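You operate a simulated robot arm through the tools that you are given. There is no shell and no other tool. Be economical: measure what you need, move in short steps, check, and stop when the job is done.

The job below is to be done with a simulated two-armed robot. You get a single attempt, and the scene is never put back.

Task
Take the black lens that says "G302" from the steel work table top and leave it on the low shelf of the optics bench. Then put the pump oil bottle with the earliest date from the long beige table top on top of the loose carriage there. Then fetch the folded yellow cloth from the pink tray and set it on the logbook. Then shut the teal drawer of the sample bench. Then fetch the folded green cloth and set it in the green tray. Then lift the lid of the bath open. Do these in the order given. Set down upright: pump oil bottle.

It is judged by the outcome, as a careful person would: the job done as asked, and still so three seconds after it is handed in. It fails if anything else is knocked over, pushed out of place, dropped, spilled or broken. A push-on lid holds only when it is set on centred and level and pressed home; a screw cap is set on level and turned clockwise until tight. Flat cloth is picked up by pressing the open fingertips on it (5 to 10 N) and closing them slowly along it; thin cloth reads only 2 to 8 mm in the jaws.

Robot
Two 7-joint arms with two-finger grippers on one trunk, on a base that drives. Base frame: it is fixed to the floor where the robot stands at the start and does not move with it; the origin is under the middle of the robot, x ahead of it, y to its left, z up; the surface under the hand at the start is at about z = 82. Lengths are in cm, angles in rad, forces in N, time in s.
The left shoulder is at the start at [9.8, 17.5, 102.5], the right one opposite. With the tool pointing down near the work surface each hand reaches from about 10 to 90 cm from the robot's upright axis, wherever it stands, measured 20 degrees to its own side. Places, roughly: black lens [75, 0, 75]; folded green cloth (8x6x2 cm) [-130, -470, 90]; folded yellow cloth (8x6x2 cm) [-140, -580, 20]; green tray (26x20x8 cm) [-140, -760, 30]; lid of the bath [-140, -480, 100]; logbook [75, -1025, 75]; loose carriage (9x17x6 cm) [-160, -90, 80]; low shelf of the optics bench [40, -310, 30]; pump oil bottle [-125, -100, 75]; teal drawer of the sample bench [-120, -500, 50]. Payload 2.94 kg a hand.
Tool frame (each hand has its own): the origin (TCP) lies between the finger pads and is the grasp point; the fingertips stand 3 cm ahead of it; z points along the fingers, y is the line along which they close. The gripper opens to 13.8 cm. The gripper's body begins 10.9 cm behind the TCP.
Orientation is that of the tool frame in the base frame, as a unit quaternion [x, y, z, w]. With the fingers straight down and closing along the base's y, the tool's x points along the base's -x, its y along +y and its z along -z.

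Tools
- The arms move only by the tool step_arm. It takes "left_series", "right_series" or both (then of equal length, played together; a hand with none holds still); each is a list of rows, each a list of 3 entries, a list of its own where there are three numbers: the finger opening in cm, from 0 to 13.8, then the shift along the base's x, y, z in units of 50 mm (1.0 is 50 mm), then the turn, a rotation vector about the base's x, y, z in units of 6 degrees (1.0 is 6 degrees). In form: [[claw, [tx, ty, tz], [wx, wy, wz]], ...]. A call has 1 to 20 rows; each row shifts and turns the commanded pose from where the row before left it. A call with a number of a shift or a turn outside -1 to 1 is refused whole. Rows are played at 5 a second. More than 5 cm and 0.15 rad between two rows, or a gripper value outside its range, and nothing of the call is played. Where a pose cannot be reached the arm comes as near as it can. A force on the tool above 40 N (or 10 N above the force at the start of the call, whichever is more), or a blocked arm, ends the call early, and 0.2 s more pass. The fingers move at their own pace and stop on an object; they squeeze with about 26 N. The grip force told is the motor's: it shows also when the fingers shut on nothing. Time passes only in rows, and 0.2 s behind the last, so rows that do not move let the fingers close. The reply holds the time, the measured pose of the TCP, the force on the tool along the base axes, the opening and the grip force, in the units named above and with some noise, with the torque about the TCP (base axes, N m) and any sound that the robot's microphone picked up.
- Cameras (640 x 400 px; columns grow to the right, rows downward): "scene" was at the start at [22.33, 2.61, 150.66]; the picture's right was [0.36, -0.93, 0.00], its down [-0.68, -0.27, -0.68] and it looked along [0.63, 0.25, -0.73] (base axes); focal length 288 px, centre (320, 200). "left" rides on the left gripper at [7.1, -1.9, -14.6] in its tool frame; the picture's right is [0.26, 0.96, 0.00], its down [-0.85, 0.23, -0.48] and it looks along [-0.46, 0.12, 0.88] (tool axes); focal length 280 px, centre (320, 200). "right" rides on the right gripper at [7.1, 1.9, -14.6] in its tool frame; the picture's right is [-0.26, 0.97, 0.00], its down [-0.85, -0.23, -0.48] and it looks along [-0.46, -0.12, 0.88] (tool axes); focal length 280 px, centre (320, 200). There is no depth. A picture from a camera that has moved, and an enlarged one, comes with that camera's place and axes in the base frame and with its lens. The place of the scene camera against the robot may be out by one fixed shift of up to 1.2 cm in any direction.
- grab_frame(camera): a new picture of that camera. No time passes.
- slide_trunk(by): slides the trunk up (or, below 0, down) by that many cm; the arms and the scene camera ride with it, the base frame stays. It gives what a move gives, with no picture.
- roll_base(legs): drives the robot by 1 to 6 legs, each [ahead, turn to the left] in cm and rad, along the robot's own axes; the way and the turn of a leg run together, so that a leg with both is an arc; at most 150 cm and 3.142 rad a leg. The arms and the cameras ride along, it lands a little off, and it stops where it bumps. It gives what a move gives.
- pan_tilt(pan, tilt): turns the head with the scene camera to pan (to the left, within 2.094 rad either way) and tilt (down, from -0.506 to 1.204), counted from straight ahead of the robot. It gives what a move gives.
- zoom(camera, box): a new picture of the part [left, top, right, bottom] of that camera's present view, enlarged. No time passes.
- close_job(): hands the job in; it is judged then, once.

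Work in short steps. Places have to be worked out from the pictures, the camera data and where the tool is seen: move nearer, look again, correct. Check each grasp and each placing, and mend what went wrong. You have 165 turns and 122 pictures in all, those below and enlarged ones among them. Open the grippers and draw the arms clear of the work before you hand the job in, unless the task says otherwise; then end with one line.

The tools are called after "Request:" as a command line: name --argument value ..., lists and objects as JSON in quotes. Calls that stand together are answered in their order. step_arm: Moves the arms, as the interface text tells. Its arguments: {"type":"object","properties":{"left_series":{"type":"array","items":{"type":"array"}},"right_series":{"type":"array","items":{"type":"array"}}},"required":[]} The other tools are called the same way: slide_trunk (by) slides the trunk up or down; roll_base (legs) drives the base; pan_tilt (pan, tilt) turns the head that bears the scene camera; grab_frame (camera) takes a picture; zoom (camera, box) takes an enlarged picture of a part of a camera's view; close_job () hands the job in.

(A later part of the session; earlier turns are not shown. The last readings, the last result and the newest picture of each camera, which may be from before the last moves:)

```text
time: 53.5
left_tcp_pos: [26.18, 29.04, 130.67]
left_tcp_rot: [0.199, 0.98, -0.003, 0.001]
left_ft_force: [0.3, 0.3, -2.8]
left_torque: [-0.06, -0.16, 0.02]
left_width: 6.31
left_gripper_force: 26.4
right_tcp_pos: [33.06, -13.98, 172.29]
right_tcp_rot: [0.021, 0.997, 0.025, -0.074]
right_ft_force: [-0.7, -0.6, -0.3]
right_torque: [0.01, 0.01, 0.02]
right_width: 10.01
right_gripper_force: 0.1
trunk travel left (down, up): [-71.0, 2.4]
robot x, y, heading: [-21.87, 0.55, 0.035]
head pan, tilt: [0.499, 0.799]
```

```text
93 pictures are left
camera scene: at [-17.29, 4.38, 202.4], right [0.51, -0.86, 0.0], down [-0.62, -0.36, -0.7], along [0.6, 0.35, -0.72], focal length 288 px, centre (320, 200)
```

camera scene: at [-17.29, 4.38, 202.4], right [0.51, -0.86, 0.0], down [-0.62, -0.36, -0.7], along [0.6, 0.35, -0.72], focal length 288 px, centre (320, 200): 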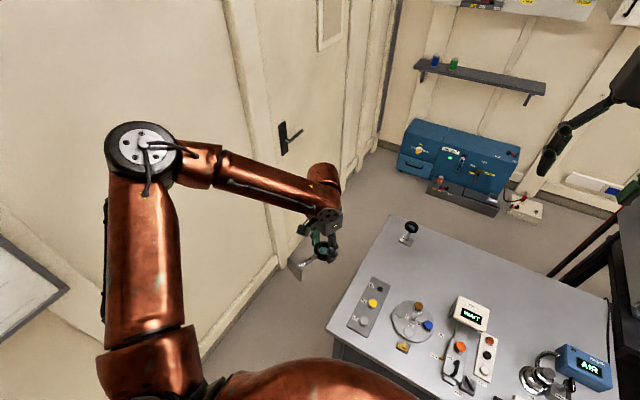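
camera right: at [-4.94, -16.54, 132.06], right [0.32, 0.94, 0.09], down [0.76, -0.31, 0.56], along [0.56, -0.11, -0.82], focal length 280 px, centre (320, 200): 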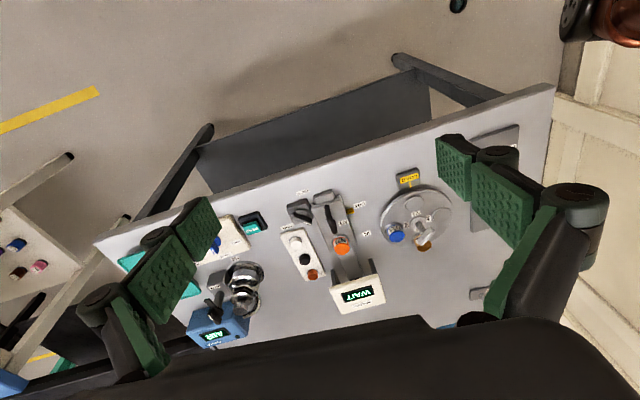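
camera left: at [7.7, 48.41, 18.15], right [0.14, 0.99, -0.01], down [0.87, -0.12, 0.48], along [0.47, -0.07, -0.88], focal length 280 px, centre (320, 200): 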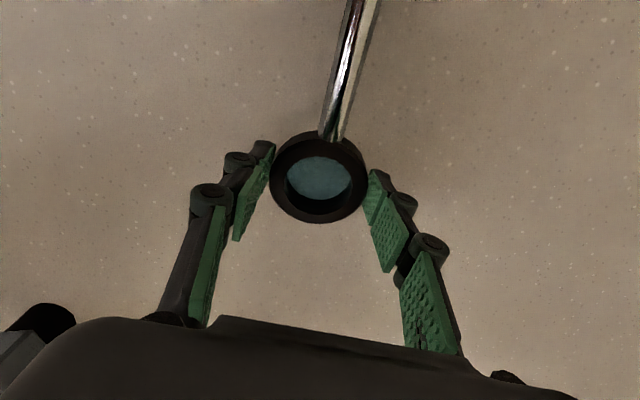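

The lens is held well, base edge out. Turning right and driving down the aisle, easing toward its middle.

Request:
roll_base --legs '[[0, -1.785], [145, 0], [0, 0.18]]'

Request:
pan_tilt --pan 0.35 --tilt 0.65

Request:
grab_frame --camera "scene"

```text
time: 65.8
left_tcp_pos: [-30.48, -191.03, 130.62]
left_tcp_rot: [0.858, 0.514, -0.003, -0.001]
left_ft_force: [-0.4, -0.4, -2.7]
left_torque: [-0.13, 0.03, 0.0]
left_width: 6.29
left_gripper_force: 26.0
right_tcp_pos: [-73.93, -194.13, 172.29]
right_tcp_rot: [0.749, 0.658, 0.072, -0.032]
right_ft_force: [0.4, -0.2, -1.0]
right_torque: [0.01, 0.04, -0.02]
right_width: 10.01
right_gripper_force: 0.0
trunk travel left (down, up): [-71.0, 2.4]
robot x, y, heading: [-55.2, -140.31, -1.627]
head pan, tilt: [0.499, 0.799]
```

```text
time: 66.5
left_tcp_pos: [-30.33, -191.02, 130.47]
left_tcp_rot: [0.858, 0.514, -0.004, -0.002]
left_ft_force: [0.4, -0.1, -2.0]
left_torque: [-0.15, 0.09, 0.02]
left_width: 6.28
left_gripper_force: 26.1
right_tcp_pos: [-73.74, -194.07, 172.3]
right_tcp_rot: [0.749, 0.658, 0.072, -0.032]
right_ft_force: [0.3, 0.7, -0.5]
right_torque: [0.03, 0.03, -0.01]
right_width: 9.96
right_gripper_force: 0.1
trunk travel left (down, up): [-71.0, 2.4]
robot x, y, heading: [-54.39, -140.27, -1.622]
head pan, tilt: [0.351, 0.649]
```

```text
92 pictures are left
camera scene: at [-51.82, -147.05, 203.66], right [-0.96, -0.29, 0.0], down [-0.18, 0.58, -0.8], along [0.23, -0.76, -0.61], focal length 288 px, centre (320, 200)
```

scene: 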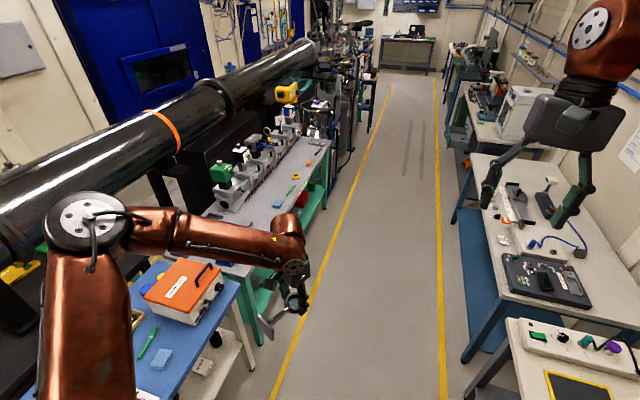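

Request:
zoom --camera "scene" --box '[230, 130, 390, 330]'

```text
2.00 times, centred on (310, 230) of scene
camera zoom: at [-51.82, -147.05, 203.66], right [-0.96, -0.29, 0.0], down [-0.18, 0.58, -0.8], along [0.23, -0.76, -0.61], focal length 576 px, centre (340, 140)
```

zoom: 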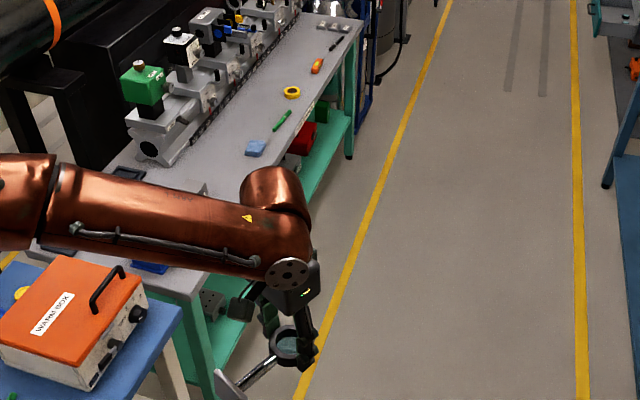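

The optics bench (grey top, mint shelf) spans y −229..−394, shelf front at x≈14; there's free space around y≈−300. Driving to y≈−322 and turning to face it.

Request:
roll_base --legs '[[0, 0.06], [150, 0], [32, 0], [0, 1.565]]'

Request:
slide_trunk --by -42

Request:
pan_tilt --pan 0.2 --tilt 0.75

Request:
grab_frame --camera "scene"

```text
time: 79.9
left_tcp_pos: [-3.36, -296.72, 130.62]
left_tcp_rot: [0.219, 0.976, -0.003, 0.001]
left_ft_force: [-0.1, 0.0, -2.1]
left_torque: [-0.06, -0.18, 0.02]
left_width: 6.32
left_gripper_force: 26.0
right_tcp_pos: [1.78, -339.91, 172.39]
right_tcp_rot: [0.039, 0.996, 0.026, -0.074]
right_ft_force: [0.6, 0.5, -0.5]
right_torque: [0.01, -0.03, 0.01]
right_width: 10.0
right_gripper_force: 0.0
trunk travel left (down, up): [-71.0, 2.4]
robot x, y, heading: [-53.13, -323.31, -0.005]
head pan, tilt: [0.351, 0.649]
```

```text
refused: -42 is not a number from -40 to 40
```

```text
time: 80.6
left_tcp_pos: [-3.63, -296.73, 130.53]
left_tcp_rot: [0.218, 0.976, -0.003, 0.002]
left_ft_force: [-0.3, -0.3, -2.4]
left_torque: [-0.06, -0.19, -0.03]
left_width: 6.3
left_gripper_force: 26.0
right_tcp_pos: [1.85, -339.79, 172.4]
right_tcp_rot: [0.04, 0.996, 0.027, -0.074]
right_ft_force: [0.0, -0.1, -0.4]
right_torque: [0.02, 0.0, -0.02]
right_width: 10.0
right_gripper_force: 0.2
trunk travel left (down, up): [-71.0, 2.4]
robot x, y, heading: [-53.06, -323.4, -0.002]
head pan, tilt: [0.201, 0.75]
```

```text
90 pictures are left
camera scene: at [-46.79, -321.91, 202.81], right [0.2, -0.98, 0.0], down [-0.67, -0.13, -0.73], along [0.72, 0.14, -0.68], focal length 288 px, centre (320, 200)
```

scene: 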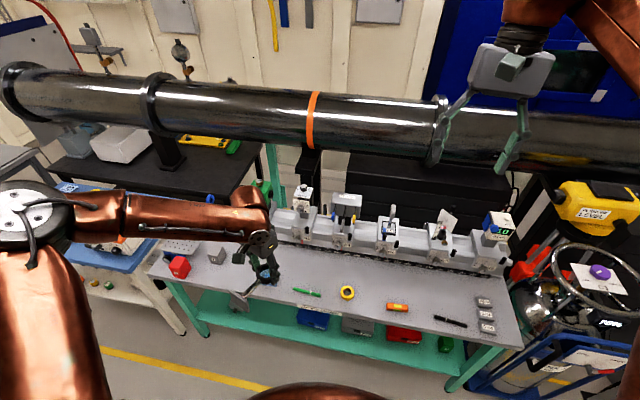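

Request:
zoom --camera "scene" --box '[140, 240, 480, 400]'

Request:
slide_trunk --by -40

```text
1.88 times, centred on (310, 320) of scene
camera zoom: at [-46.79, -321.91, 202.81], right [0.2, -0.98, 0.0], down [-0.67, -0.13, -0.73], along [0.72, 0.14, -0.68], focal length 542 px, centre (339, -26)
```

zoom: 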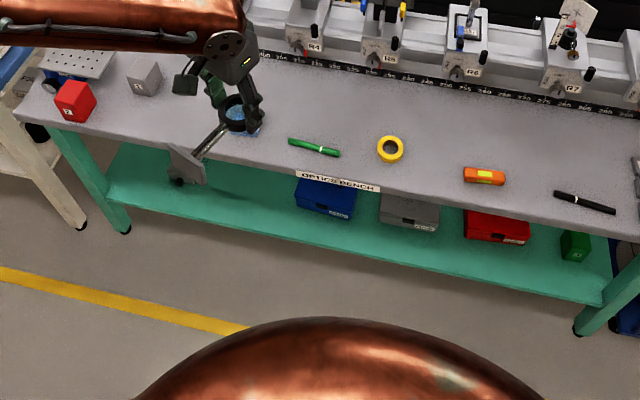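

```text
time: 84.5
left_tcp_pos: [-3.58, -296.64, 90.6]
left_tcp_rot: [0.218, 0.976, -0.003, 0.002]
left_ft_force: [0.1, 0.4, -2.1]
left_torque: [-0.05, -0.19, 0.01]
left_width: 6.28
left_gripper_force: 26.4
right_tcp_pos: [1.85, -339.94, 132.4]
right_tcp_rot: [0.039, 0.996, 0.026, -0.073]
right_ft_force: [0.1, -0.6, 0.1]
right_torque: [0.02, -0.03, 0.01]
right_width: 9.99
right_gripper_force: 0.0
trunk travel left (down, up): [-31.0, 42.4]
robot x, y, heading: [-52.74, -322.98, -0.006]
head pan, tilt: [0.201, 0.75]
```

Free shelf spot: about [23, −278], between the gadget at y≈−256 and the blue bin at y≈−300. I'll back off for arm room, lower fully, then rotate the hand to horizontal so the lens hangs upright.

Request:
roll_base --legs '[[-18, 0]]'

Request:
slide_trunk --by -31

Request:
step_arm --left_series '[[5, [0.27, 0.207, -0.095], [-0.157, -0.931, 0.256]], [5, [0.27, 0.207, -0.095], [-0.157, -0.931, 0.256]], [5, [0.27, 0.207, -0.095], [-0.157, -0.931, 0.256]], [5, [0.27, 0.207, -0.095], [-0.157, -0.931, 0.256]], [5, [0.27, 0.207, -0.095], [-0.157, -0.931, 0.256]], [5, [0.27, 0.207, -0.095], [-0.157, -0.931, 0.256]], [5, [0.27, 0.207, -0.095], [-0.157, -0.931, 0.256]], [5, [0.27, 0.207, -0.095], [-0.157, -0.931, 0.256]], [5, [0.27, 0.207, -0.095], [-0.157, -0.931, 0.256]], [5, [0.27, 0.207, -0.095], [-0.157, -0.931, 0.256]], [5, [0.27, 0.207, -0.095], [-0.157, -0.931, 0.256]], [5, [0.27, 0.207, -0.095], [-0.157, -0.931, 0.256]], [5, [0.27, 0.207, -0.095], [-0.157, -0.931, 0.256]], [5, [0.27, 0.207, -0.095], [-0.157, -0.931, 0.256]], [5, [0.27, 0.207, -0.095], [-0.157, -0.931, 0.256]], [5, [0.27, 0.207, -0.095], [-0.157, -0.931, 0.256]], [5, [0, 0, 0], [0, 0, 0]]]'

Request:
grab_frame --camera "left"

Request:
grab_frame --camera "scene"

```text
time: 86.0
left_tcp_pos: [-19.8, -296.6, 89.82]
left_tcp_rot: [0.218, 0.976, -0.007, -0.009]
left_ft_force: [-0.6, -0.1, -2.4]
left_torque: [-0.1, -0.3, 0.02]
left_width: 6.27
left_gripper_force: 25.9
right_tcp_pos: [-13.42, -339.76, 131.59]
right_tcp_rot: [0.041, 0.995, 0.025, -0.084]
right_ft_force: [-1.6, 0.4, -1.0]
right_torque: [-0.09, -0.14, -0.02]
right_width: 10.0
right_gripper_force: 0.0
trunk travel left (down, up): [-31.0, 42.4]
robot x, y, heading: [-70.98, -322.99, -0.003]
head pan, tilt: [0.201, 0.75]
```

```text
time: 86.3
left_tcp_pos: [-23.62, -296.48, 93.63]
left_tcp_rot: [0.188, 0.98, -0.003, 0.068]
left_ft_force: [1.4, 0.3, -2.8]
left_torque: [-0.16, -0.07, -0.03]
left_width: 6.28
left_gripper_force: 25.9
right_tcp_pos: [-23.27, -340.93, 137.08]
right_tcp_rot: [0.073, 0.995, 0.063, -0.014]
right_ft_force: [1.5, -0.4, 0.3]
right_torque: [0.11, 0.17, 0.02]
right_width: 10.03
right_gripper_force: 0.1
trunk travel left (down, up): [-30.8, 42.6]
robot x, y, heading: [-70.97, -322.97, -0.003]
head pan, tilt: [0.201, 0.75]
stopped: the arm was blocked; the commanded pose is now the measured one
```

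```text
time: 86.7
left_tcp_pos: [-28.25, -294.82, 97.27]
left_tcp_rot: [0.158, 0.977, 0.005, 0.144]
left_ft_force: [-5.8, -1.6, -4.9]
left_torque: [0.17, -0.78, 0.06]
left_width: 6.07
left_gripper_force: 26.4
right_tcp_pos: [-35.37, -340.22, 139.39]
right_tcp_rot: [0.059, 0.996, 0.056, 0.026]
right_ft_force: [-1.8, 1.3, 2.7]
right_torque: [-0.15, -0.17, 0.0]
right_width: 10.0
right_gripper_force: 0.0
trunk travel left (down, up): [-30.8, 42.6]
robot x, y, heading: [-71.08, -322.9, -0.002]
head pan, tilt: [0.201, 0.75]
stopped in row 1 (right hand): the arm was blocked; the commanded pose is now the measured one
```

```text
88 pictures are left
camera left: at [-39.41, -293.91, 109.08], right [0.06, 1.0, -0.02], down [0.71, -0.03, 0.71], along [0.7, -0.06, -0.71], focal length 280 px, centre (320, 200)
```

left: 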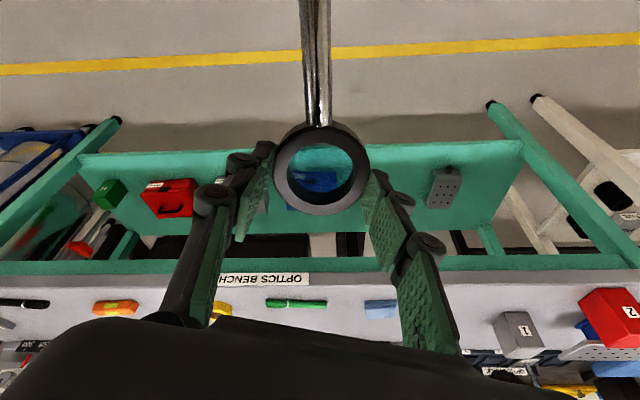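

```text
87 pictures are left
camera scene: at [-58.85, -321.48, 162.9], right [0.2, -0.98, 0.01], down [-0.66, -0.14, -0.74], along [0.73, 0.14, -0.67], focal length 288 px, centre (320, 200)
```

scene: 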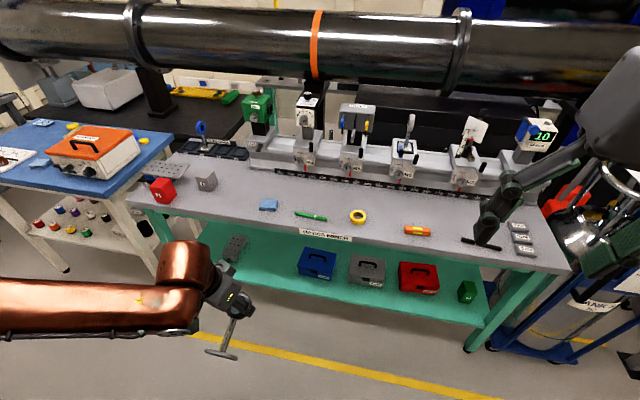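

The arms were disturbed right after reversing; the lens is still held (6.1 cm). I'll let things settle with a still move and re-read.

Request:
step_arm --left_series '[[5, [0, 0, 0], [0, 0, 0]], [5, [0, 0, 0], [0, 0, 0]]]' --right_series '[[10, [0, 0, 0], [0, 0, 0]], [10, [0, 0, 0], [0, 0, 0]]]'

Request:
pan_tilt --pan -1.5 --tilt 0.9

Request:
grab_frame --camera "scene"

```text
time: 87.5
left_tcp_pos: [-18.43, -291.05, 100.11]
left_tcp_rot: [0.07, 0.979, 0.017, 0.189]
left_ft_force: [1.7, 0.6, -2.2]
left_torque: [-0.04, -0.01, -0.02]
left_width: 6.04
left_gripper_force: 26.1
right_tcp_pos: [-33.63, -340.9, 138.05]
right_tcp_rot: [0.063, 0.996, 0.053, 0.022]
right_ft_force: [0.1, 0.7, -1.3]
right_torque: [-0.07, -0.01, -0.01]
right_width: 9.99
right_gripper_force: 0.1
trunk travel left (down, up): [-30.8, 42.6]
robot x, y, heading: [-71.14, -323.19, -0.002]
head pan, tilt: [0.201, 0.75]
stopped in row 2 (left hand): the arm was blocked; the commanded pose is now the measured one
```

```text
time: 89.2
left_tcp_pos: [-22.78, -293.62, 97.55]
left_tcp_rot: [0.125, 0.98, 0.01, 0.153]
left_ft_force: [1.8, 1.9, -2.8]
left_torque: [-0.13, 0.0, -0.04]
left_width: 6.06
left_gripper_force: 25.8
right_tcp_pos: [-32.1, -340.71, 138.15]
right_tcp_rot: [0.063, 0.996, 0.054, 0.014]
right_ft_force: [0.0, 0.0, -0.6]
right_torque: [0.03, 0.02, -0.02]
right_width: 9.99
right_gripper_force: 0.0
trunk travel left (down, up): [-30.8, 42.6]
robot x, y, heading: [-70.88, -323.05, -0.002]
head pan, tilt: [-1.499, 0.901]
```

```text
86 pictures are left
camera scene: at [-59.52, -331.04, 161.46], right [-1.0, -0.07, 0.02], down [-0.07, 0.78, -0.62], along [0.02, -0.62, -0.78], focal length 288 px, centre (320, 200)
```

scene: 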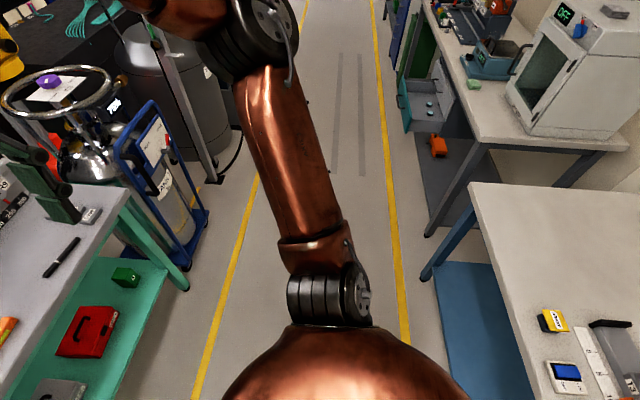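

I'll nudge forward 8 cm in case the body touches the bench behind, then check that the arm holds still.

Request:
roll_base --legs '[[8, 0]]'

Request:
step_arm --left_series '[[5, [0, 0, 0], [0, 0, 0]], [5, [0, 0, 0], [0, 0, 0]], [5, [0, 0, 0], [0, 0, 0]]]'

Request:
pan_tilt --pan 1.3 --tilt 0.9

Request:
grab_frame --camera "scene"

```text
time: 90.7
left_tcp_pos: [-13.29, -287.51, 117.34]
left_tcp_rot: [-0.052, 0.922, -0.02, 0.384]
left_ft_force: [3.5, 0.8, -0.4]
left_torque: [0.04, 0.18, -0.01]
left_width: 6.05
left_gripper_force: 26.2
right_tcp_pos: [-45.65, -343.07, 137.44]
right_tcp_rot: [0.07, 0.996, 0.053, 0.031]
right_ft_force: [4.5, 0.8, -0.1]
right_torque: [-0.05, 0.51, 0.03]
right_width: 10.02
right_gripper_force: 0.1
trunk travel left (down, up): [-30.8, 42.6]
robot x, y, heading: [-62.89, -323.56, -0.003]
head pan, tilt: [-1.499, 0.901]
stopped in leg 1: the robot was blocked; the commanded pose is now the measured one
```

```text
time: 91.7
left_tcp_pos: [-12.28, -283.94, 116.6]
left_tcp_rot: [-0.105, 0.924, -0.03, 0.365]
left_ft_force: [1.3, 0.2, -2.4]
left_torque: [0.06, 0.01, -0.05]
left_width: 6.03
left_gripper_force: 26.2
right_tcp_pos: [-43.83, -342.97, 137.16]
right_tcp_rot: [0.084, 0.995, 0.05, -0.002]
right_ft_force: [1.9, 0.1, -0.1]
right_torque: [-0.04, 0.14, -0.01]
right_width: 10.0
right_gripper_force: 0.1
trunk travel left (down, up): [-30.8, 42.6]
robot x, y, heading: [-62.8, -322.84, -0.006]
head pan, tilt: [-1.499, 0.901]
stopped in row 3 (left hand): the arm was blocked; the commanded pose is now the measured one
```

```text
time: 94.2
left_tcp_pos: [-14.78, -286.69, 114.86]
left_tcp_rot: [-0.051, 0.932, 0.003, 0.358]
left_ft_force: [-0.6, 0.9, -1.7]
left_torque: [0.04, -0.07, -0.02]
left_width: 6.04
left_gripper_force: 26.2
right_tcp_pos: [-46.17, -342.84, 138.13]
right_tcp_rot: [0.064, 0.995, 0.06, 0.05]
right_ft_force: [-0.9, 0.1, 0.8]
right_torque: [0.02, -0.04, 0.01]
right_width: 9.98
right_gripper_force: 0.1
trunk travel left (down, up): [-30.8, 42.6]
robot x, y, heading: [-62.65, -323.49, 0.003]
head pan, tilt: [1.3, 0.901]
```

```text
85 pictures are left
camera scene: at [-53.66, -316.24, 161.36], right [0.96, -0.27, 0.0], down [-0.21, -0.75, -0.62], along [0.17, 0.6, -0.78], focal length 288 px, centre (320, 200)
```

scene: 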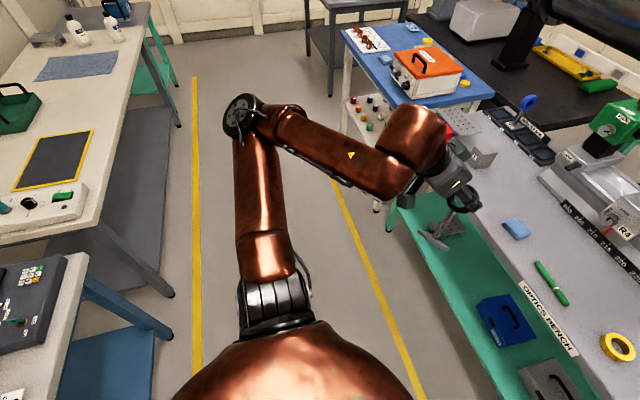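

The arms seem to swing on short base moves. Let me check whether they're settled now, with both arms still.

Request:
step_arm --left_series '[[5, [0, 0, 0], [0, 0, 0]], [5, [0, 0, 0], [0, 0, 0]], [5, [0, 0, 0], [0, 0, 0]]]' --right_series '[[10, [0, 0, 0], [0, 0, 0]], [10, [0, 0, 0], [0, 0, 0]], [10, [0, 0, 0], [0, 0, 0]]]'

Request:
step_arm --right_series '[[10, [0.5, -0.3, 0.2], [0, 0, 0]], [10, [0.5, -0.3, 0.2], [0, 0, 0]], [10, [0.5, -0.3, 0.2], [0, 0, 0]], [10, [0.5, -0.3, 0.2], [0, 0, 0]], [10, [0.5, 0, 0], [0, 0, 0]], [10, [0.5, 0, 0], [0, 0, 0]], [10, [0, 0, 0], [0, 0, 0]]]'

```text
time: 95.0
left_tcp_pos: [-14.77, -286.7, 114.82]
left_tcp_rot: [-0.051, 0.932, 0.002, 0.359]
left_ft_force: [-0.2, 0.6, -3.1]
left_torque: [0.09, -0.06, 0.02]
left_width: 6.05
left_gripper_force: 25.8
right_tcp_pos: [-46.27, -342.68, 138.05]
right_tcp_rot: [0.063, 0.995, 0.062, 0.05]
right_ft_force: [-0.7, -0.2, 0.0]
right_torque: [-0.04, 0.0, -0.03]
right_width: 10.0
right_gripper_force: 0.0
trunk travel left (down, up): [-30.8, 42.6]
robot x, y, heading: [-62.69, -323.25, -0.004]
head pan, tilt: [1.3, 0.901]
```

```text
time: 96.6
left_tcp_pos: [-14.88, -286.85, 114.85]
left_tcp_rot: [-0.051, 0.932, 0.002, 0.358]
left_ft_force: [-0.8, 0.1, -2.6]
left_torque: [0.05, -0.07, 0.01]
left_width: 6.04
left_gripper_force: 26.5
right_tcp_pos: [-30.82, -346.42, 137.96]
right_tcp_rot: [0.064, 0.995, 0.061, 0.052]
right_ft_force: [-0.4, -0.4, 1.8]
right_torque: [0.0, -0.05, 0.02]
right_width: 10.01
right_gripper_force: 0.0
right hand out of reach, approached as far as the arm can: row 1, 2, 3, 4
trunk travel left (down, up): [-30.8, 42.6]
robot x, y, heading: [-62.57, -323.12, -0.002]
head pan, tilt: [1.3, 0.901]
```

Settled and stable. Now lower the trunk and view the lens.

Request:
slide_trunk --by -30.5

Request:
grab_frame --camera "left"

```text
time: 99.6
left_tcp_pos: [-4.75, -286.9, 68.39]
left_tcp_rot: [-0.05, 0.982, 0.013, 0.179]
left_ft_force: [0.4, -0.4, -2.8]
left_torque: [0.09, -0.14, 0.0]
left_width: 6.05
left_gripper_force: 25.6
right_tcp_pos: [-13.7, -346.3, 98.22]
right_tcp_rot: [0.071, 0.99, 0.052, -0.106]
right_ft_force: [-0.3, -0.8, -0.6]
right_torque: [0.0, 0.01, 0.0]
right_width: 10.0
right_gripper_force: 0.1
trunk travel left (down, up): [-0.3, 73.1]
robot x, y, heading: [-62.42, -323.5, -0.004]
head pan, tilt: [1.3, 0.901]
```

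```text
84 pictures are left
camera left: at [-16.2, -290.05, 79.47], right [-0.34, 0.94, -0.09], down [0.6, 0.29, 0.75], along [0.72, 0.2, -0.66], focal length 280 px, centre (320, 200)
```

left: 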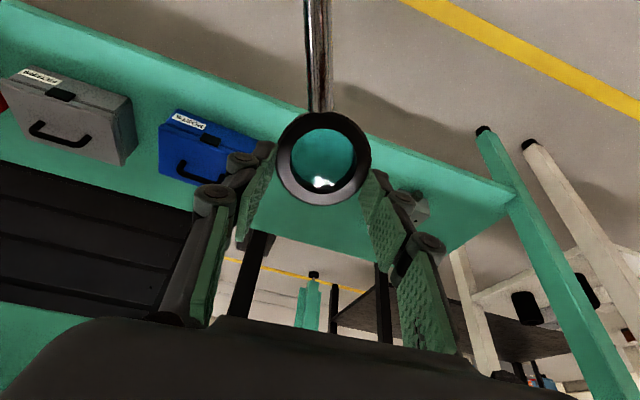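

The lens has pivoted in the grip by ~20°, so about 70° of hand tilt brings it upright. Rotating and lowering to just ahead of the shelf.

Request:
step_arm --left_series '[[5, [-0.072, 0.176, -0.476], [0.085, -0.912, -0.007]], [5, [-0.072, 0.176, -0.476], [0.085, -0.912, -0.007]], [5, [-0.072, 0.176, -0.476], [0.085, -0.912, -0.007]], [5, [-0.072, 0.176, -0.476], [0.085, -0.912, -0.007]], [5, [-0.072, 0.176, -0.476], [0.085, -0.912, -0.007]], [5, [-0.072, 0.176, -0.476], [0.085, -0.912, -0.007]], [5, [-0.072, 0.176, -0.476], [0.085, -0.912, -0.007]], [5, [-0.072, 0.176, -0.476], [0.085, -0.912, -0.007]], [5, [-0.072, 0.176, -0.476], [0.085, -0.912, -0.007]], [5, [0, 0, 0], [0, 0, 0]]]'

Request:
pan_tilt --pan 0.5 --tilt 0.9

Request:
grab_frame --camera "scene"

Request:
grab_frame --camera "left"

```text
time: 101.8
left_tcp_pos: [-2.62, -276.69, 48.09]
left_tcp_rot: [-0.037, 0.818, 0.029, 0.574]
left_ft_force: [0.3, -0.6, -2.6]
left_torque: [0.04, 0.04, 0.0]
left_width: 6.02
left_gripper_force: 25.7
left hand out of reach, approached as far as the arm can: row 1, 2, 3
right_tcp_pos: [-13.75, -346.46, 98.37]
right_tcp_rot: [0.072, 0.99, 0.052, -0.106]
right_ft_force: [1.2, -0.1, -0.4]
right_torque: [-0.02, 0.01, 0.0]
right_width: 9.99
right_gripper_force: 0.0
trunk travel left (down, up): [-0.3, 73.1]
robot x, y, heading: [-62.37, -323.48, -0.004]
head pan, tilt: [1.3, 0.901]
```

```text
time: 103.0
left_tcp_pos: [-2.56, -276.75, 48.02]
left_tcp_rot: [-0.038, 0.818, 0.029, 0.574]
left_ft_force: [0.6, 0.8, -2.8]
left_torque: [0.07, 0.06, 0.01]
left_width: 6.01
left_gripper_force: 26.1
right_tcp_pos: [-13.73, -346.43, 98.18]
right_tcp_rot: [0.071, 0.99, 0.052, -0.106]
right_ft_force: [0.4, -0.2, -0.5]
right_torque: [-0.05, -0.01, -0.01]
right_width: 10.02
right_gripper_force: 0.0
trunk travel left (down, up): [-0.3, 73.1]
robot x, y, heading: [-62.62, -323.07, -0.006]
head pan, tilt: [0.499, 0.901]
```

```text
83 pictures are left
camera scene: at [-20.98, -320.02, 126.87], right [0.48, -0.88, 0.0], down [-0.69, -0.37, -0.62], along [0.55, 0.3, -0.78], focal length 288 px, centre (320, 200)
```

scene: 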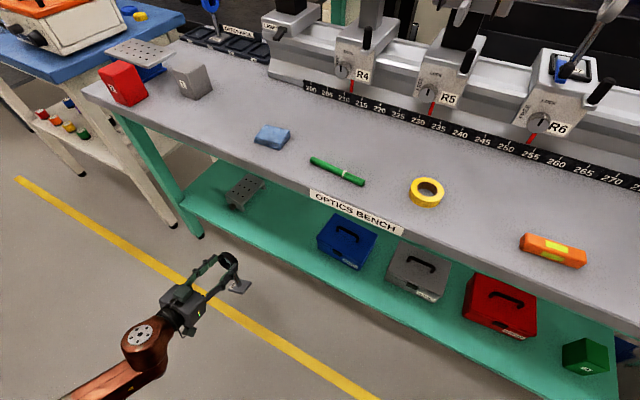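

```text
82 pictures are left
camera left: at [-18.45, -280.16, 46.29], right [-0.18, 0.95, -0.24], down [-0.18, 0.21, 0.96], along [0.97, 0.22, 0.13], focal length 280 px, centre (320, 200)
```

left: 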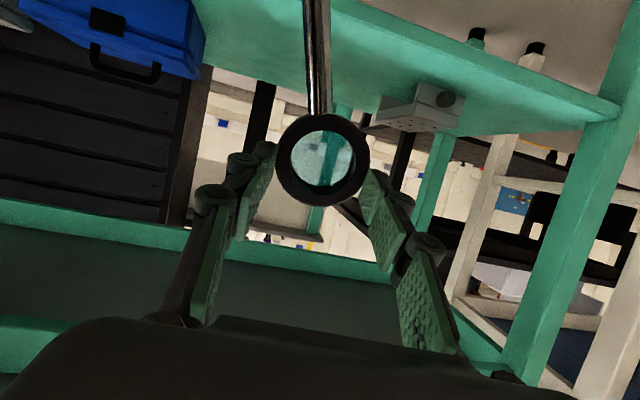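

The lens is facing level, but rolled ~16° about its optical axis. I'll roll the hand to correct it and slide in over the shelf.

Request:
step_arm --left_series '[[5, [0, 0, 0], [0.92, 0.15, 0]], [5, [0, 0, 0], [0.92, 0.15, 0]], [5, [0, 0, 0], [0.92, 0.15, 0]], [5, [0.8, -0.03, 0], [0, 0, 0]], [5, [0.8, -0.03, 0], [0, 0, 0]], [5, [0.8, -0.03, 0], [0, 0, 0]], [5, [0.8, -0.03, 0], [0, 0, 0]], [5, [0.8, -0.03, 0], [0, 0, 0]], [5, [0, 0, 0], [0, 0, 0]]]'

Request:
grab_frame --camera "left"

Request:
grab_frame --camera "scene"

```text
time: 105.0
left_tcp_pos: [18.13, -277.34, 47.83]
left_tcp_rot: [0.046, 0.82, 0.147, 0.551]
left_ft_force: [-0.9, -0.9, -1.7]
left_torque: [-0.01, 0.04, 0.01]
left_width: 6.02
left_gripper_force: 26.0
right_tcp_pos: [-13.21, -346.44, 98.07]
right_tcp_rot: [0.073, 0.99, 0.052, -0.11]
right_ft_force: [-0.7, -0.2, 0.0]
right_torque: [0.0, -0.01, 0.0]
right_width: 10.01
right_gripper_force: 0.0
trunk travel left (down, up): [-0.3, 73.1]
robot x, y, heading: [-62.55, -323.3, -0.004]
head pan, tilt: [0.499, 0.901]
```

```text
81 pictures are left
camera left: at [2.03, -280.31, 45.92], right [-0.19, 0.98, 0.05], down [-0.13, -0.07, 0.99], along [0.97, 0.18, 0.14], focal length 280 px, centre (320, 200)
```

left: 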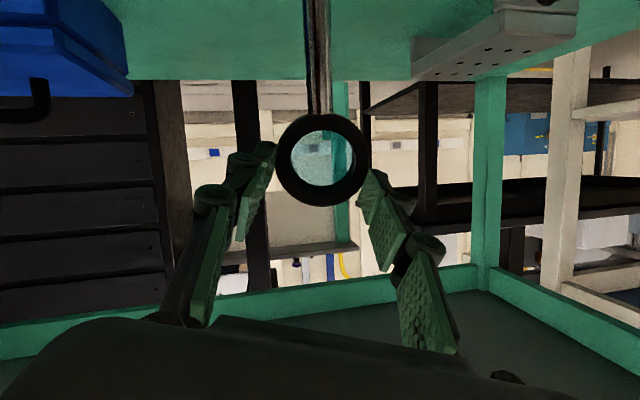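

```text
80 pictures are left
camera scene: at [-19.72, -320.03, 126.61], right [0.48, -0.88, 0.0], down [-0.7, -0.37, -0.61], along [0.54, 0.3, -0.79], focal length 288 px, centre (320, 200)
```

scene: 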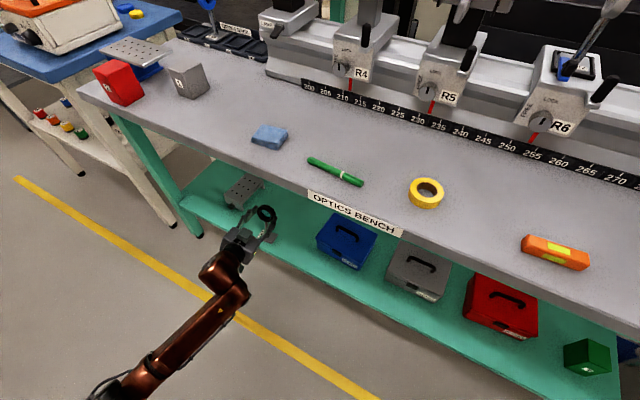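

The post is now parallel to the bench legs. Go 2.5 cm further in, then lower toward the shelf.

Request:
step_arm --left_series '[[5, [0.5, 0, 0], [0, 0, 0]], [5, [0, 0, -0.4], [0, 0, 0]], [5, [0, 0, -0.4], [0, 0, 0]], [5, [0, 0, -0.1], [0, 0, 0]], [5, [0, 0, 0], [0, 0, 0]]]'

Request:
grab_frame --camera "left"

```text
time: 106.2
left_tcp_pos: [20.35, -277.3, 43.54]
left_tcp_rot: [0.045, 0.818, 0.147, 0.554]
left_ft_force: [-0.8, 0.0, -2.6]
left_torque: [-0.02, 0.03, -0.01]
left_width: 6.02
left_gripper_force: 25.8
right_tcp_pos: [-13.37, -346.6, 97.89]
right_tcp_rot: [0.074, 0.99, 0.049, -0.112]
right_ft_force: [-0.3, 0.6, 0.3]
right_torque: [-0.02, -0.02, 0.01]
right_width: 9.98
right_gripper_force: 0.0
trunk travel left (down, up): [-0.3, 73.1]
robot x, y, heading: [-62.93, -323.14, -0.006]
head pan, tilt: [0.499, 0.901]
```

```text
79 pictures are left
camera left: at [4.3, -280.3, 41.61], right [-0.19, 0.98, 0.05], down [-0.13, -0.07, 0.99], along [0.97, 0.18, 0.14], focal length 280 px, centre (320, 200)
```

left: 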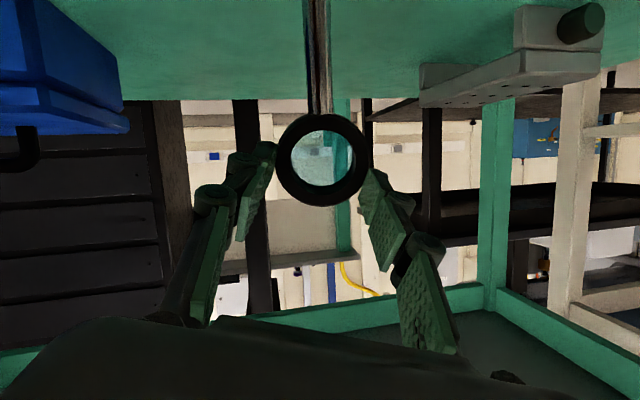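

Request:
step_arm --left_series '[[5, [0, 0, -0.08], [0, 0, 0]], [5, [0, 0, -0.08], [0, 0, 0]], [5, [0, 0, 0], [0, 0, 0]]]'

Request:
step_arm --left_series '[[5, [0, 0, -0.06], [0, 0, 0]], [5, [0, 0, -0.06], [0, 0, 0]], [5, [0, 0, 0], [0, 0, 0]]]'

```text
time: 107.0
left_tcp_pos: [19.66, -277.3, 43.45]
left_tcp_rot: [0.046, 0.816, 0.148, 0.557]
left_ft_force: [-2.3, 1.0, 4.7]
left_torque: [0.27, 0.07, 0.0]
left_width: 6.03
left_gripper_force: 25.9
right_tcp_pos: [-14.83, -346.38, 98.78]
right_tcp_rot: [0.071, 0.991, 0.053, -0.099]
right_ft_force: [-0.9, 0.1, 2.1]
right_torque: [0.03, -0.1, 0.0]
right_width: 10.01
right_gripper_force: 0.1
trunk travel left (down, up): [-0.3, 73.1]
robot x, y, heading: [-62.6, -323.35, -0.004]
head pan, tilt: [0.499, 0.901]
```

```text
time: 107.8
left_tcp_pos: [20.41, -277.25, 41.84]
left_tcp_rot: [0.045, 0.819, 0.147, 0.552]
left_ft_force: [-0.2, -0.3, 0.7]
left_torque: [0.0, -0.01, -0.02]
left_width: 5.0
left_gripper_force: 0.1
right_tcp_pos: [-13.32, -346.36, 98.25]
right_tcp_rot: [0.071, 0.99, 0.051, -0.109]
right_ft_force: [-0.9, 0.4, 0.1]
right_torque: [-0.01, -0.03, -0.03]
right_width: 10.01
right_gripper_force: 0.0
trunk travel left (down, up): [-0.3, 73.1]
robot x, y, heading: [-63.07, -323.25, 0.002]
head pan, tilt: [0.499, 0.901]
```

The jaws closed to 5.0, so the ring slipped out on contact. Look at once.

Request:
grab_frame --camera "left"

Request:
zoom --camera "scene" --box '[180, 160, 340, 260]'

```text
78 pictures are left
camera left: at [4.36, -280.29, 40.05], right [-0.19, 0.98, 0.05], down [-0.13, -0.07, 0.99], along [0.97, 0.18, 0.14], focal length 280 px, centre (320, 200)
```

left: 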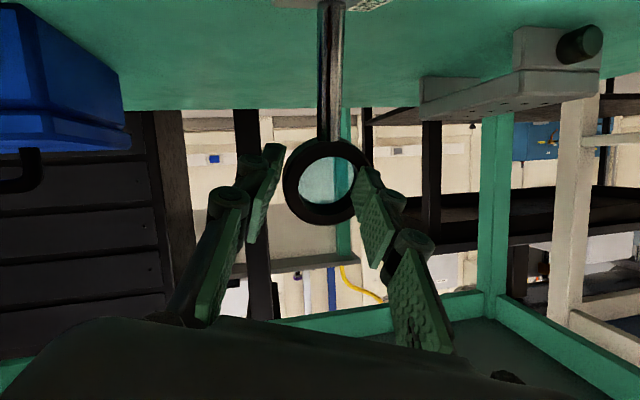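

```text
4.00 times, centred on (260, 210) of scene
camera zoom: at [-19.49, -320.06, 126.57], right [0.48, -0.88, -0.01], down [-0.7, -0.37, -0.61], along [0.54, 0.3, -0.79], focal length 1151 px, centre (560, 160)
```

zoom: 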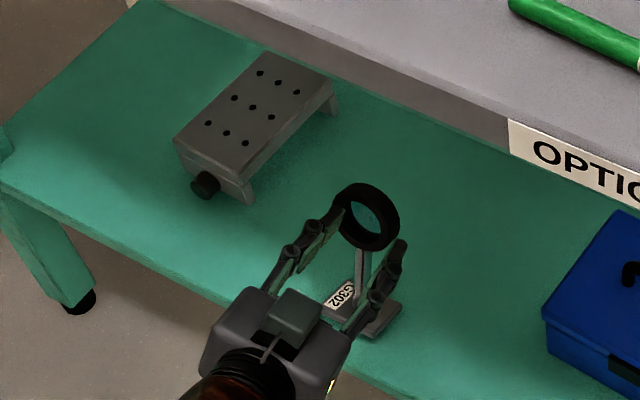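

The lens stands upright on the shelf, label showing. Open and withdraw straight back.

Request:
step_arm --left_series '[[8, [0, 0, 0], [0, 0, 0]], [10, [0, 0, 0], [0, 0, 0]], [11, [0, 0, 0], [0, 0, 0]], [11, [-0.5, 0, 0], [0, 0, 0]], [11, [-0.8, 0, 0], [0, 0, 0]], [11, [-0.8, 0, 0], [0, 0, 0]], [11, [-0.8, 0, 0], [0, 0, 0]], [11, [-0.8, 0, 0], [0, 0, 0]], [11, [-0.8, 0, 0], [0, 0, 0]], [11, [0, 0, 0], [0, 0, 0]]]'

Request:
zoom --camera "scene" --box '[180, 160, 340, 260]'

```text
time: 110.0
left_tcp_pos: [-2.47, -277.17, 42.19]
left_tcp_rot: [0.045, 0.818, 0.148, 0.554]
left_ft_force: [0.2, 0.1, 0.0]
left_torque: [0.03, -0.04, -0.02]
left_width: 11.01
left_gripper_force: 0.1
right_tcp_pos: [-13.73, -346.27, 98.21]
right_tcp_rot: [0.072, 0.99, 0.052, -0.107]
right_ft_force: [-0.3, 0.0, -0.1]
right_torque: [0.0, 0.0, 0.0]
right_width: 10.0
right_gripper_force: 0.1
trunk travel left (down, up): [-0.3, 73.1]
robot x, y, heading: [-62.54, -323.26, 0.0]
head pan, tilt: [0.499, 0.901]
```

```text
4.00 times, centred on (260, 210) of scene
camera zoom: at [-21.0, -320.07, 126.88], right [0.48, -0.88, 0.0], down [-0.69, -0.37, -0.62], along [0.55, 0.3, -0.78], focal length 1151 px, centre (560, 160)
```

zoom: 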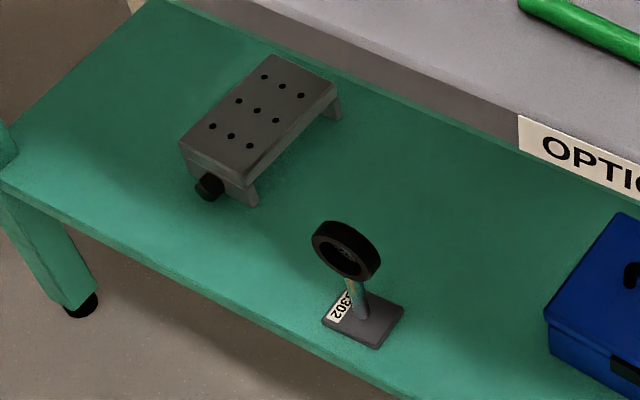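

Lens done. Now I raise the trunk and bring the left hand back to a tool-down travel pose.

Request:
slide_trunk --by 40

Request:
step_arm --left_series '[[11, [-0.167, -0.35, 0.25], [-0.25, 0.94, 0.077]], [11, [-0.167, -0.35, 0.25], [-0.25, 0.94, 0.077]], [11, [-0.167, -0.35, 0.25], [-0.25, 0.94, 0.077]], [11, [-0.167, -0.35, 0.25], [-0.25, 0.94, 0.077]], [11, [-0.167, -0.35, 0.25], [-0.25, 0.94, 0.077]], [11, [-0.167, -0.35, 0.25], [-0.25, 0.94, 0.077]], [11, [-0.167, -0.35, 0.25], [-0.25, 0.94, 0.077]], [11, [-0.167, -0.35, 0.25], [-0.25, 0.94, 0.077]], [11, [-0.167, -0.35, 0.25], [-0.25, 0.94, 0.077]], [11, [-0.167, -0.35, 0.25], [-0.25, 0.94, 0.077]], [11, [-0.167, -0.35, 0.25], [-0.25, 0.94, 0.077]], [11, [-0.167, -0.35, 0.25], [-0.25, 0.94, 0.077]], [11, [0, 0, 0], [0, 0, 0]]]'

```text
time: 113.8
left_tcp_pos: [-2.4, -277.31, 82.14]
left_tcp_rot: [0.045, 0.818, 0.148, 0.554]
left_ft_force: [0.4, 0.6, -0.5]
left_torque: [0.02, 0.03, 0.01]
left_width: 11.01
left_gripper_force: 0.1
right_tcp_pos: [-13.58, -346.39, 138.15]
right_tcp_rot: [0.072, 0.99, 0.052, -0.106]
right_ft_force: [-1.2, -0.3, -0.8]
right_torque: [-0.01, 0.03, 0.01]
right_width: 10.0
right_gripper_force: 0.0
trunk travel left (down, up): [-40.3, 33.1]
robot x, y, heading: [-62.43, -323.02, -0.003]
head pan, tilt: [0.499, 0.901]
```

```text
time: 116.6
left_tcp_pos: [-12.49, -298.19, 97.16]
left_tcp_rot: [0.0, 1.0, 0.0, -0.001]
left_ft_force: [0.5, 0.5, 0.7]
left_torque: [-0.03, -0.02, 0.03]
left_width: 10.99
left_gripper_force: 0.0
right_tcp_pos: [-13.65, -346.38, 138.16]
right_tcp_rot: [0.071, 0.99, 0.052, -0.107]
right_ft_force: [-0.3, 0.6, -0.1]
right_torque: [-0.01, -0.02, -0.02]
right_width: 10.03
right_gripper_force: 0.0
trunk travel left (down, up): [-40.3, 33.1]
robot x, y, heading: [-62.43, -323.12, -0.007]
head pan, tilt: [0.499, 0.901]
```

Raise further for clearance and drive north in the aisle, then turn to face the beige table.

Request:
slide_trunk --by 28

Request:
roll_base --legs '[[0, 1.25], [58, 0], [0, 0.33], [150, 0]]'

Request:
pan_tilt --pan 0.9 --tilt 0.75

Request:
grab_frame --camera "scene"

```text
time: 119.4
left_tcp_pos: [-12.26, -298.24, 125.05]
left_tcp_rot: [0.0, 1.0, 0.0, -0.001]
left_ft_force: [0.6, 0.6, 0.2]
left_torque: [-0.02, -0.01, -0.01]
left_width: 11.02
left_gripper_force: 0.1
right_tcp_pos: [-13.74, -346.54, 166.05]
right_tcp_rot: [0.072, 0.99, 0.051, -0.106]
right_ft_force: [-0.1, 0.5, 1.0]
right_torque: [0.01, -0.01, -0.02]
right_width: 9.99
right_gripper_force: 0.0
trunk travel left (down, up): [-68.3, 5.1]
robot x, y, heading: [-62.58, -323.07, -0.005]
head pan, tilt: [0.499, 0.901]
```

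```text
time: 133.9
left_tcp_pos: [-63.89, -66.93, 125.18]
left_tcp_rot: [-0.697, 0.717, 0.0, 0.0]
left_ft_force: [-1.3, 0.2, 0.2]
left_torque: [0.02, 0.0, 0.03]
left_width: 10.98
left_gripper_force: 0.1
right_tcp_pos: [-15.73, -69.68, 166.22]
right_tcp_rot: [-0.639, 0.76, -0.038, -0.113]
right_ft_force: [0.5, -0.2, -0.9]
right_torque: [0.02, -0.04, 0.0]
right_width: 10.0
right_gripper_force: 0.1
trunk travel left (down, up): [-68.3, 5.1]
robot x, y, heading: [-40.27, -117.9, 1.541]
head pan, tilt: [0.499, 0.901]
```

```text
time: 134.8
left_tcp_pos: [-63.85, -66.84, 125.11]
left_tcp_rot: [-0.697, 0.717, -0.001, 0.0]
left_ft_force: [0.3, 0.3, 0.6]
left_torque: [0.01, -0.01, 0.02]
left_width: 11.01
left_gripper_force: 0.1
right_tcp_pos: [-15.66, -69.63, 166.28]
right_tcp_rot: [-0.639, 0.76, -0.037, -0.112]
right_ft_force: [0.2, -0.4, 0.1]
right_torque: [0.0, -0.01, 0.02]
right_width: 10.02
right_gripper_force: 0.0
trunk travel left (down, up): [-68.3, 5.1]
robot x, y, heading: [-40.0, -117.75, 1.538]
head pan, tilt: [0.901, 0.75]
```

```text
75 pictures are left
camera scene: at [-46.78, -114.73, 200.1], right [0.65, 0.76, 0.0], down [0.52, -0.44, -0.73], along [-0.56, 0.47, -0.68], focal length 288 px, centre (320, 200)
```

scene: 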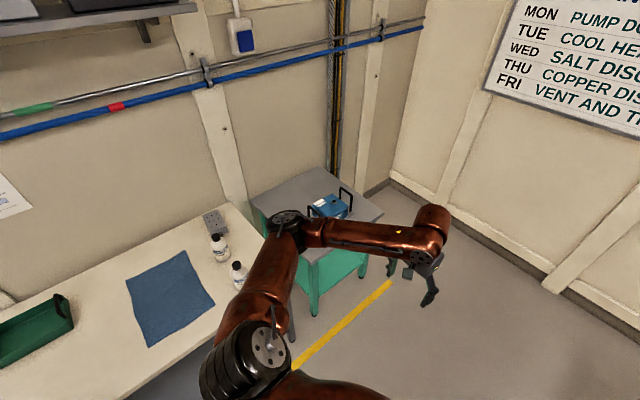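

Two bottles at about [-125,-98] and [-144,-98], carriage near [-165,-90]. I'll turn to face the table and move up, then read the labels.

Request:
roll_base --legs '[[0, 1.6], [22, 0]]'

Request:
slide_trunk --by -25

Request:
pan_tilt --pan -0.25 --tilt 0.85

Request:
grab_frame --camera "scene"

```text
time: 140.4
left_tcp_pos: [-112.04, -143.08, 125.41]
left_tcp_rot: [1.0, 0.001, -0.004, 0.001]
left_ft_force: [0.0, 0.4, -1.0]
left_torque: [0.0, 0.0, -0.02]
left_width: 11.0
left_gripper_force: 0.1
right_tcp_pos: [-110.29, -94.85, 166.65]
right_tcp_rot: [0.991, -0.07, 0.101, 0.053]
right_ft_force: [0.0, 0.4, 0.5]
right_torque: [-0.05, 0.05, -0.02]
right_width: 10.01
right_gripper_force: 0.0
trunk travel left (down, up): [-68.3, 5.1]
robot x, y, heading: [-62.74, -117.86, -3.141]
head pan, tilt: [0.901, 0.75]
```

```text
time: 143.0
left_tcp_pos: [-112.16, -143.1, 100.26]
left_tcp_rot: [1.0, 0.001, 0.0, 0.0]
left_ft_force: [-0.3, -0.2, -0.8]
left_torque: [-0.03, -0.01, -0.01]
left_width: 11.02
left_gripper_force: 0.0
right_tcp_pos: [-110.91, -94.95, 141.52]
right_tcp_rot: [0.991, -0.069, 0.103, 0.052]
right_ft_force: [-0.5, 0.4, -0.8]
right_torque: [0.04, 0.04, -0.03]
right_width: 9.98
right_gripper_force: 0.0
trunk travel left (down, up): [-43.3, 30.1]
robot x, y, heading: [-62.77, -117.69, -3.143]
head pan, tilt: [0.901, 0.75]
```

```text
time: 144.3
left_tcp_pos: [-112.3, -143.09, 100.37]
left_tcp_rot: [1.0, 0.0, 0.0, 0.0]
left_ft_force: [-0.4, 0.5, -0.2]
left_torque: [-0.02, -0.01, 0.02]
left_width: 10.99
left_gripper_force: 0.0
right_tcp_pos: [-110.95, -94.81, 141.64]
right_tcp_rot: [0.991, -0.07, 0.104, 0.052]
right_ft_force: [1.3, -0.6, 0.3]
right_torque: [0.01, -0.04, -0.03]
right_width: 10.0
right_gripper_force: 0.1
trunk travel left (down, up): [-43.3, 30.1]
robot x, y, heading: [-62.64, -118.06, -3.144]
head pan, tilt: [-0.25, 0.85]
```

```text
74 pictures are left
camera scene: at [-71.71, -116.29, 174.34], right [0.25, 0.97, 0.0], down [0.73, -0.18, -0.66], along [-0.64, 0.16, -0.75], focal length 288 px, centre (320, 200)
```

scene: 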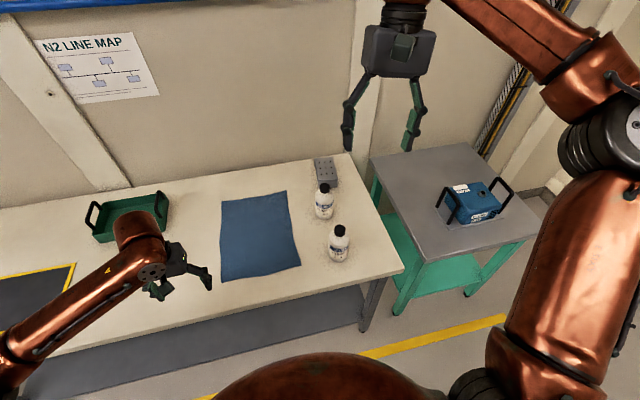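

Request:
zoom --camera "scene" --box '[300, 150, 364, 270]'

Request:
zoom --camera "scene" --box '[320, 218, 360, 268]'

Request:
zoom --camera "scene" --box '[306, 178, 346, 228]'

```text
3.33 times, centred on (332, 210) of scene
camera zoom: at [-71.71, -116.29, 174.34], right [0.25, 0.97, 0.0], down [0.73, -0.18, -0.66], along [-0.64, 0.16, -0.75], focal length 960 px, centre (280, 167)
```

zoom: 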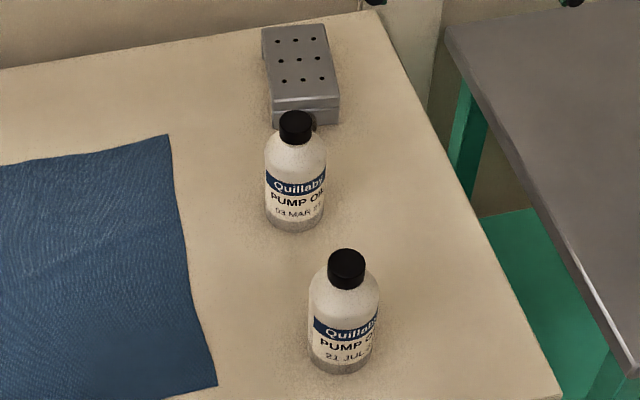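

```text
8.00 times, centred on (340, 243) of scene
camera zoom: at [-71.71, -116.29, 174.34], right [0.25, 0.97, 0.0], down [0.73, -0.18, -0.66], along [-0.64, 0.16, -0.75], focal length 2303 px, centre (160, -144)
```

zoom: 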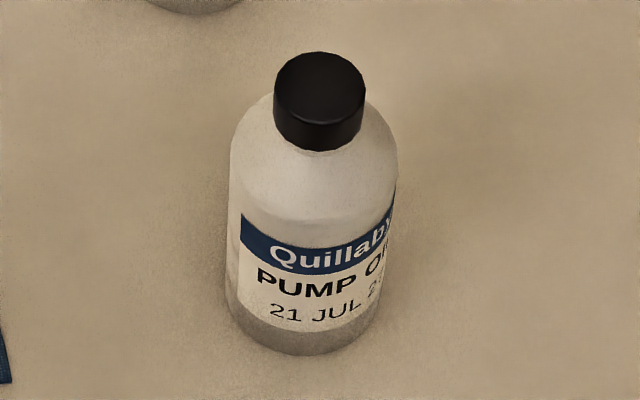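

```text
8.00 times, centred on (326, 203) of scene
camera zoom: at [-71.71, -116.29, 174.34], right [0.25, 0.97, 0.0], down [0.73, -0.18, -0.66], along [-0.64, 0.16, -0.75], focal length 2303 px, centre (272, 176)
```

zoom: 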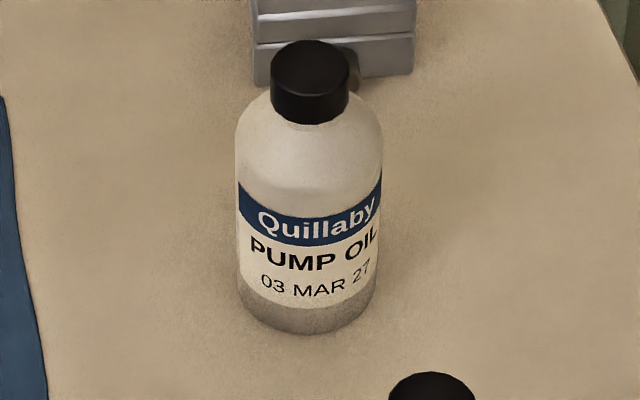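

The far bottle reads 03 MAR 27; the near one 21 JUL 2?, with the year turned away. Check with the right hand camera.

Request:
grab_frame --camera "right"

```text
70 pictures are left
camera right: at [-107.19, -95.87, 157.37], right [-0.4, -0.92, 0.03], down [-0.88, 0.39, 0.26], along [-0.25, 0.08, -0.96], focal length 280 px, centre (320, 200)
```

right: 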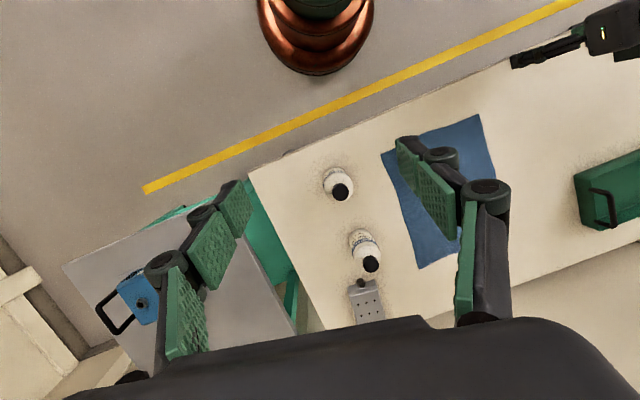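

Request:
zoom --camera "scene" --box '[336, 248, 352, 258]'

```text
16.00 times, centred on (344, 253) of scene
camera zoom: at [-71.71, -116.29, 174.34], right [0.25, 0.97, 0.0], down [0.73, -0.18, -0.66], along [-0.64, 0.16, -0.75], focal length 4606 px, centre (-64, -648)
```

zoom: 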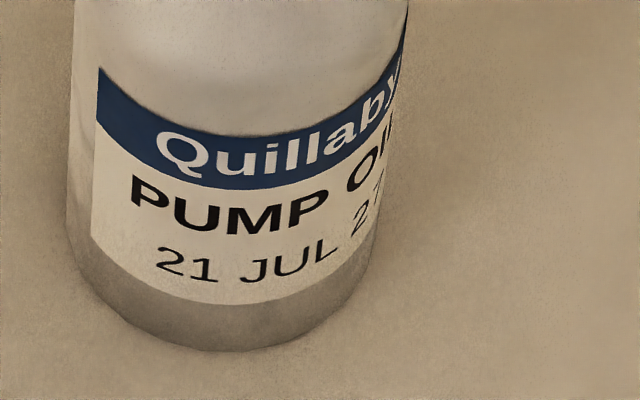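

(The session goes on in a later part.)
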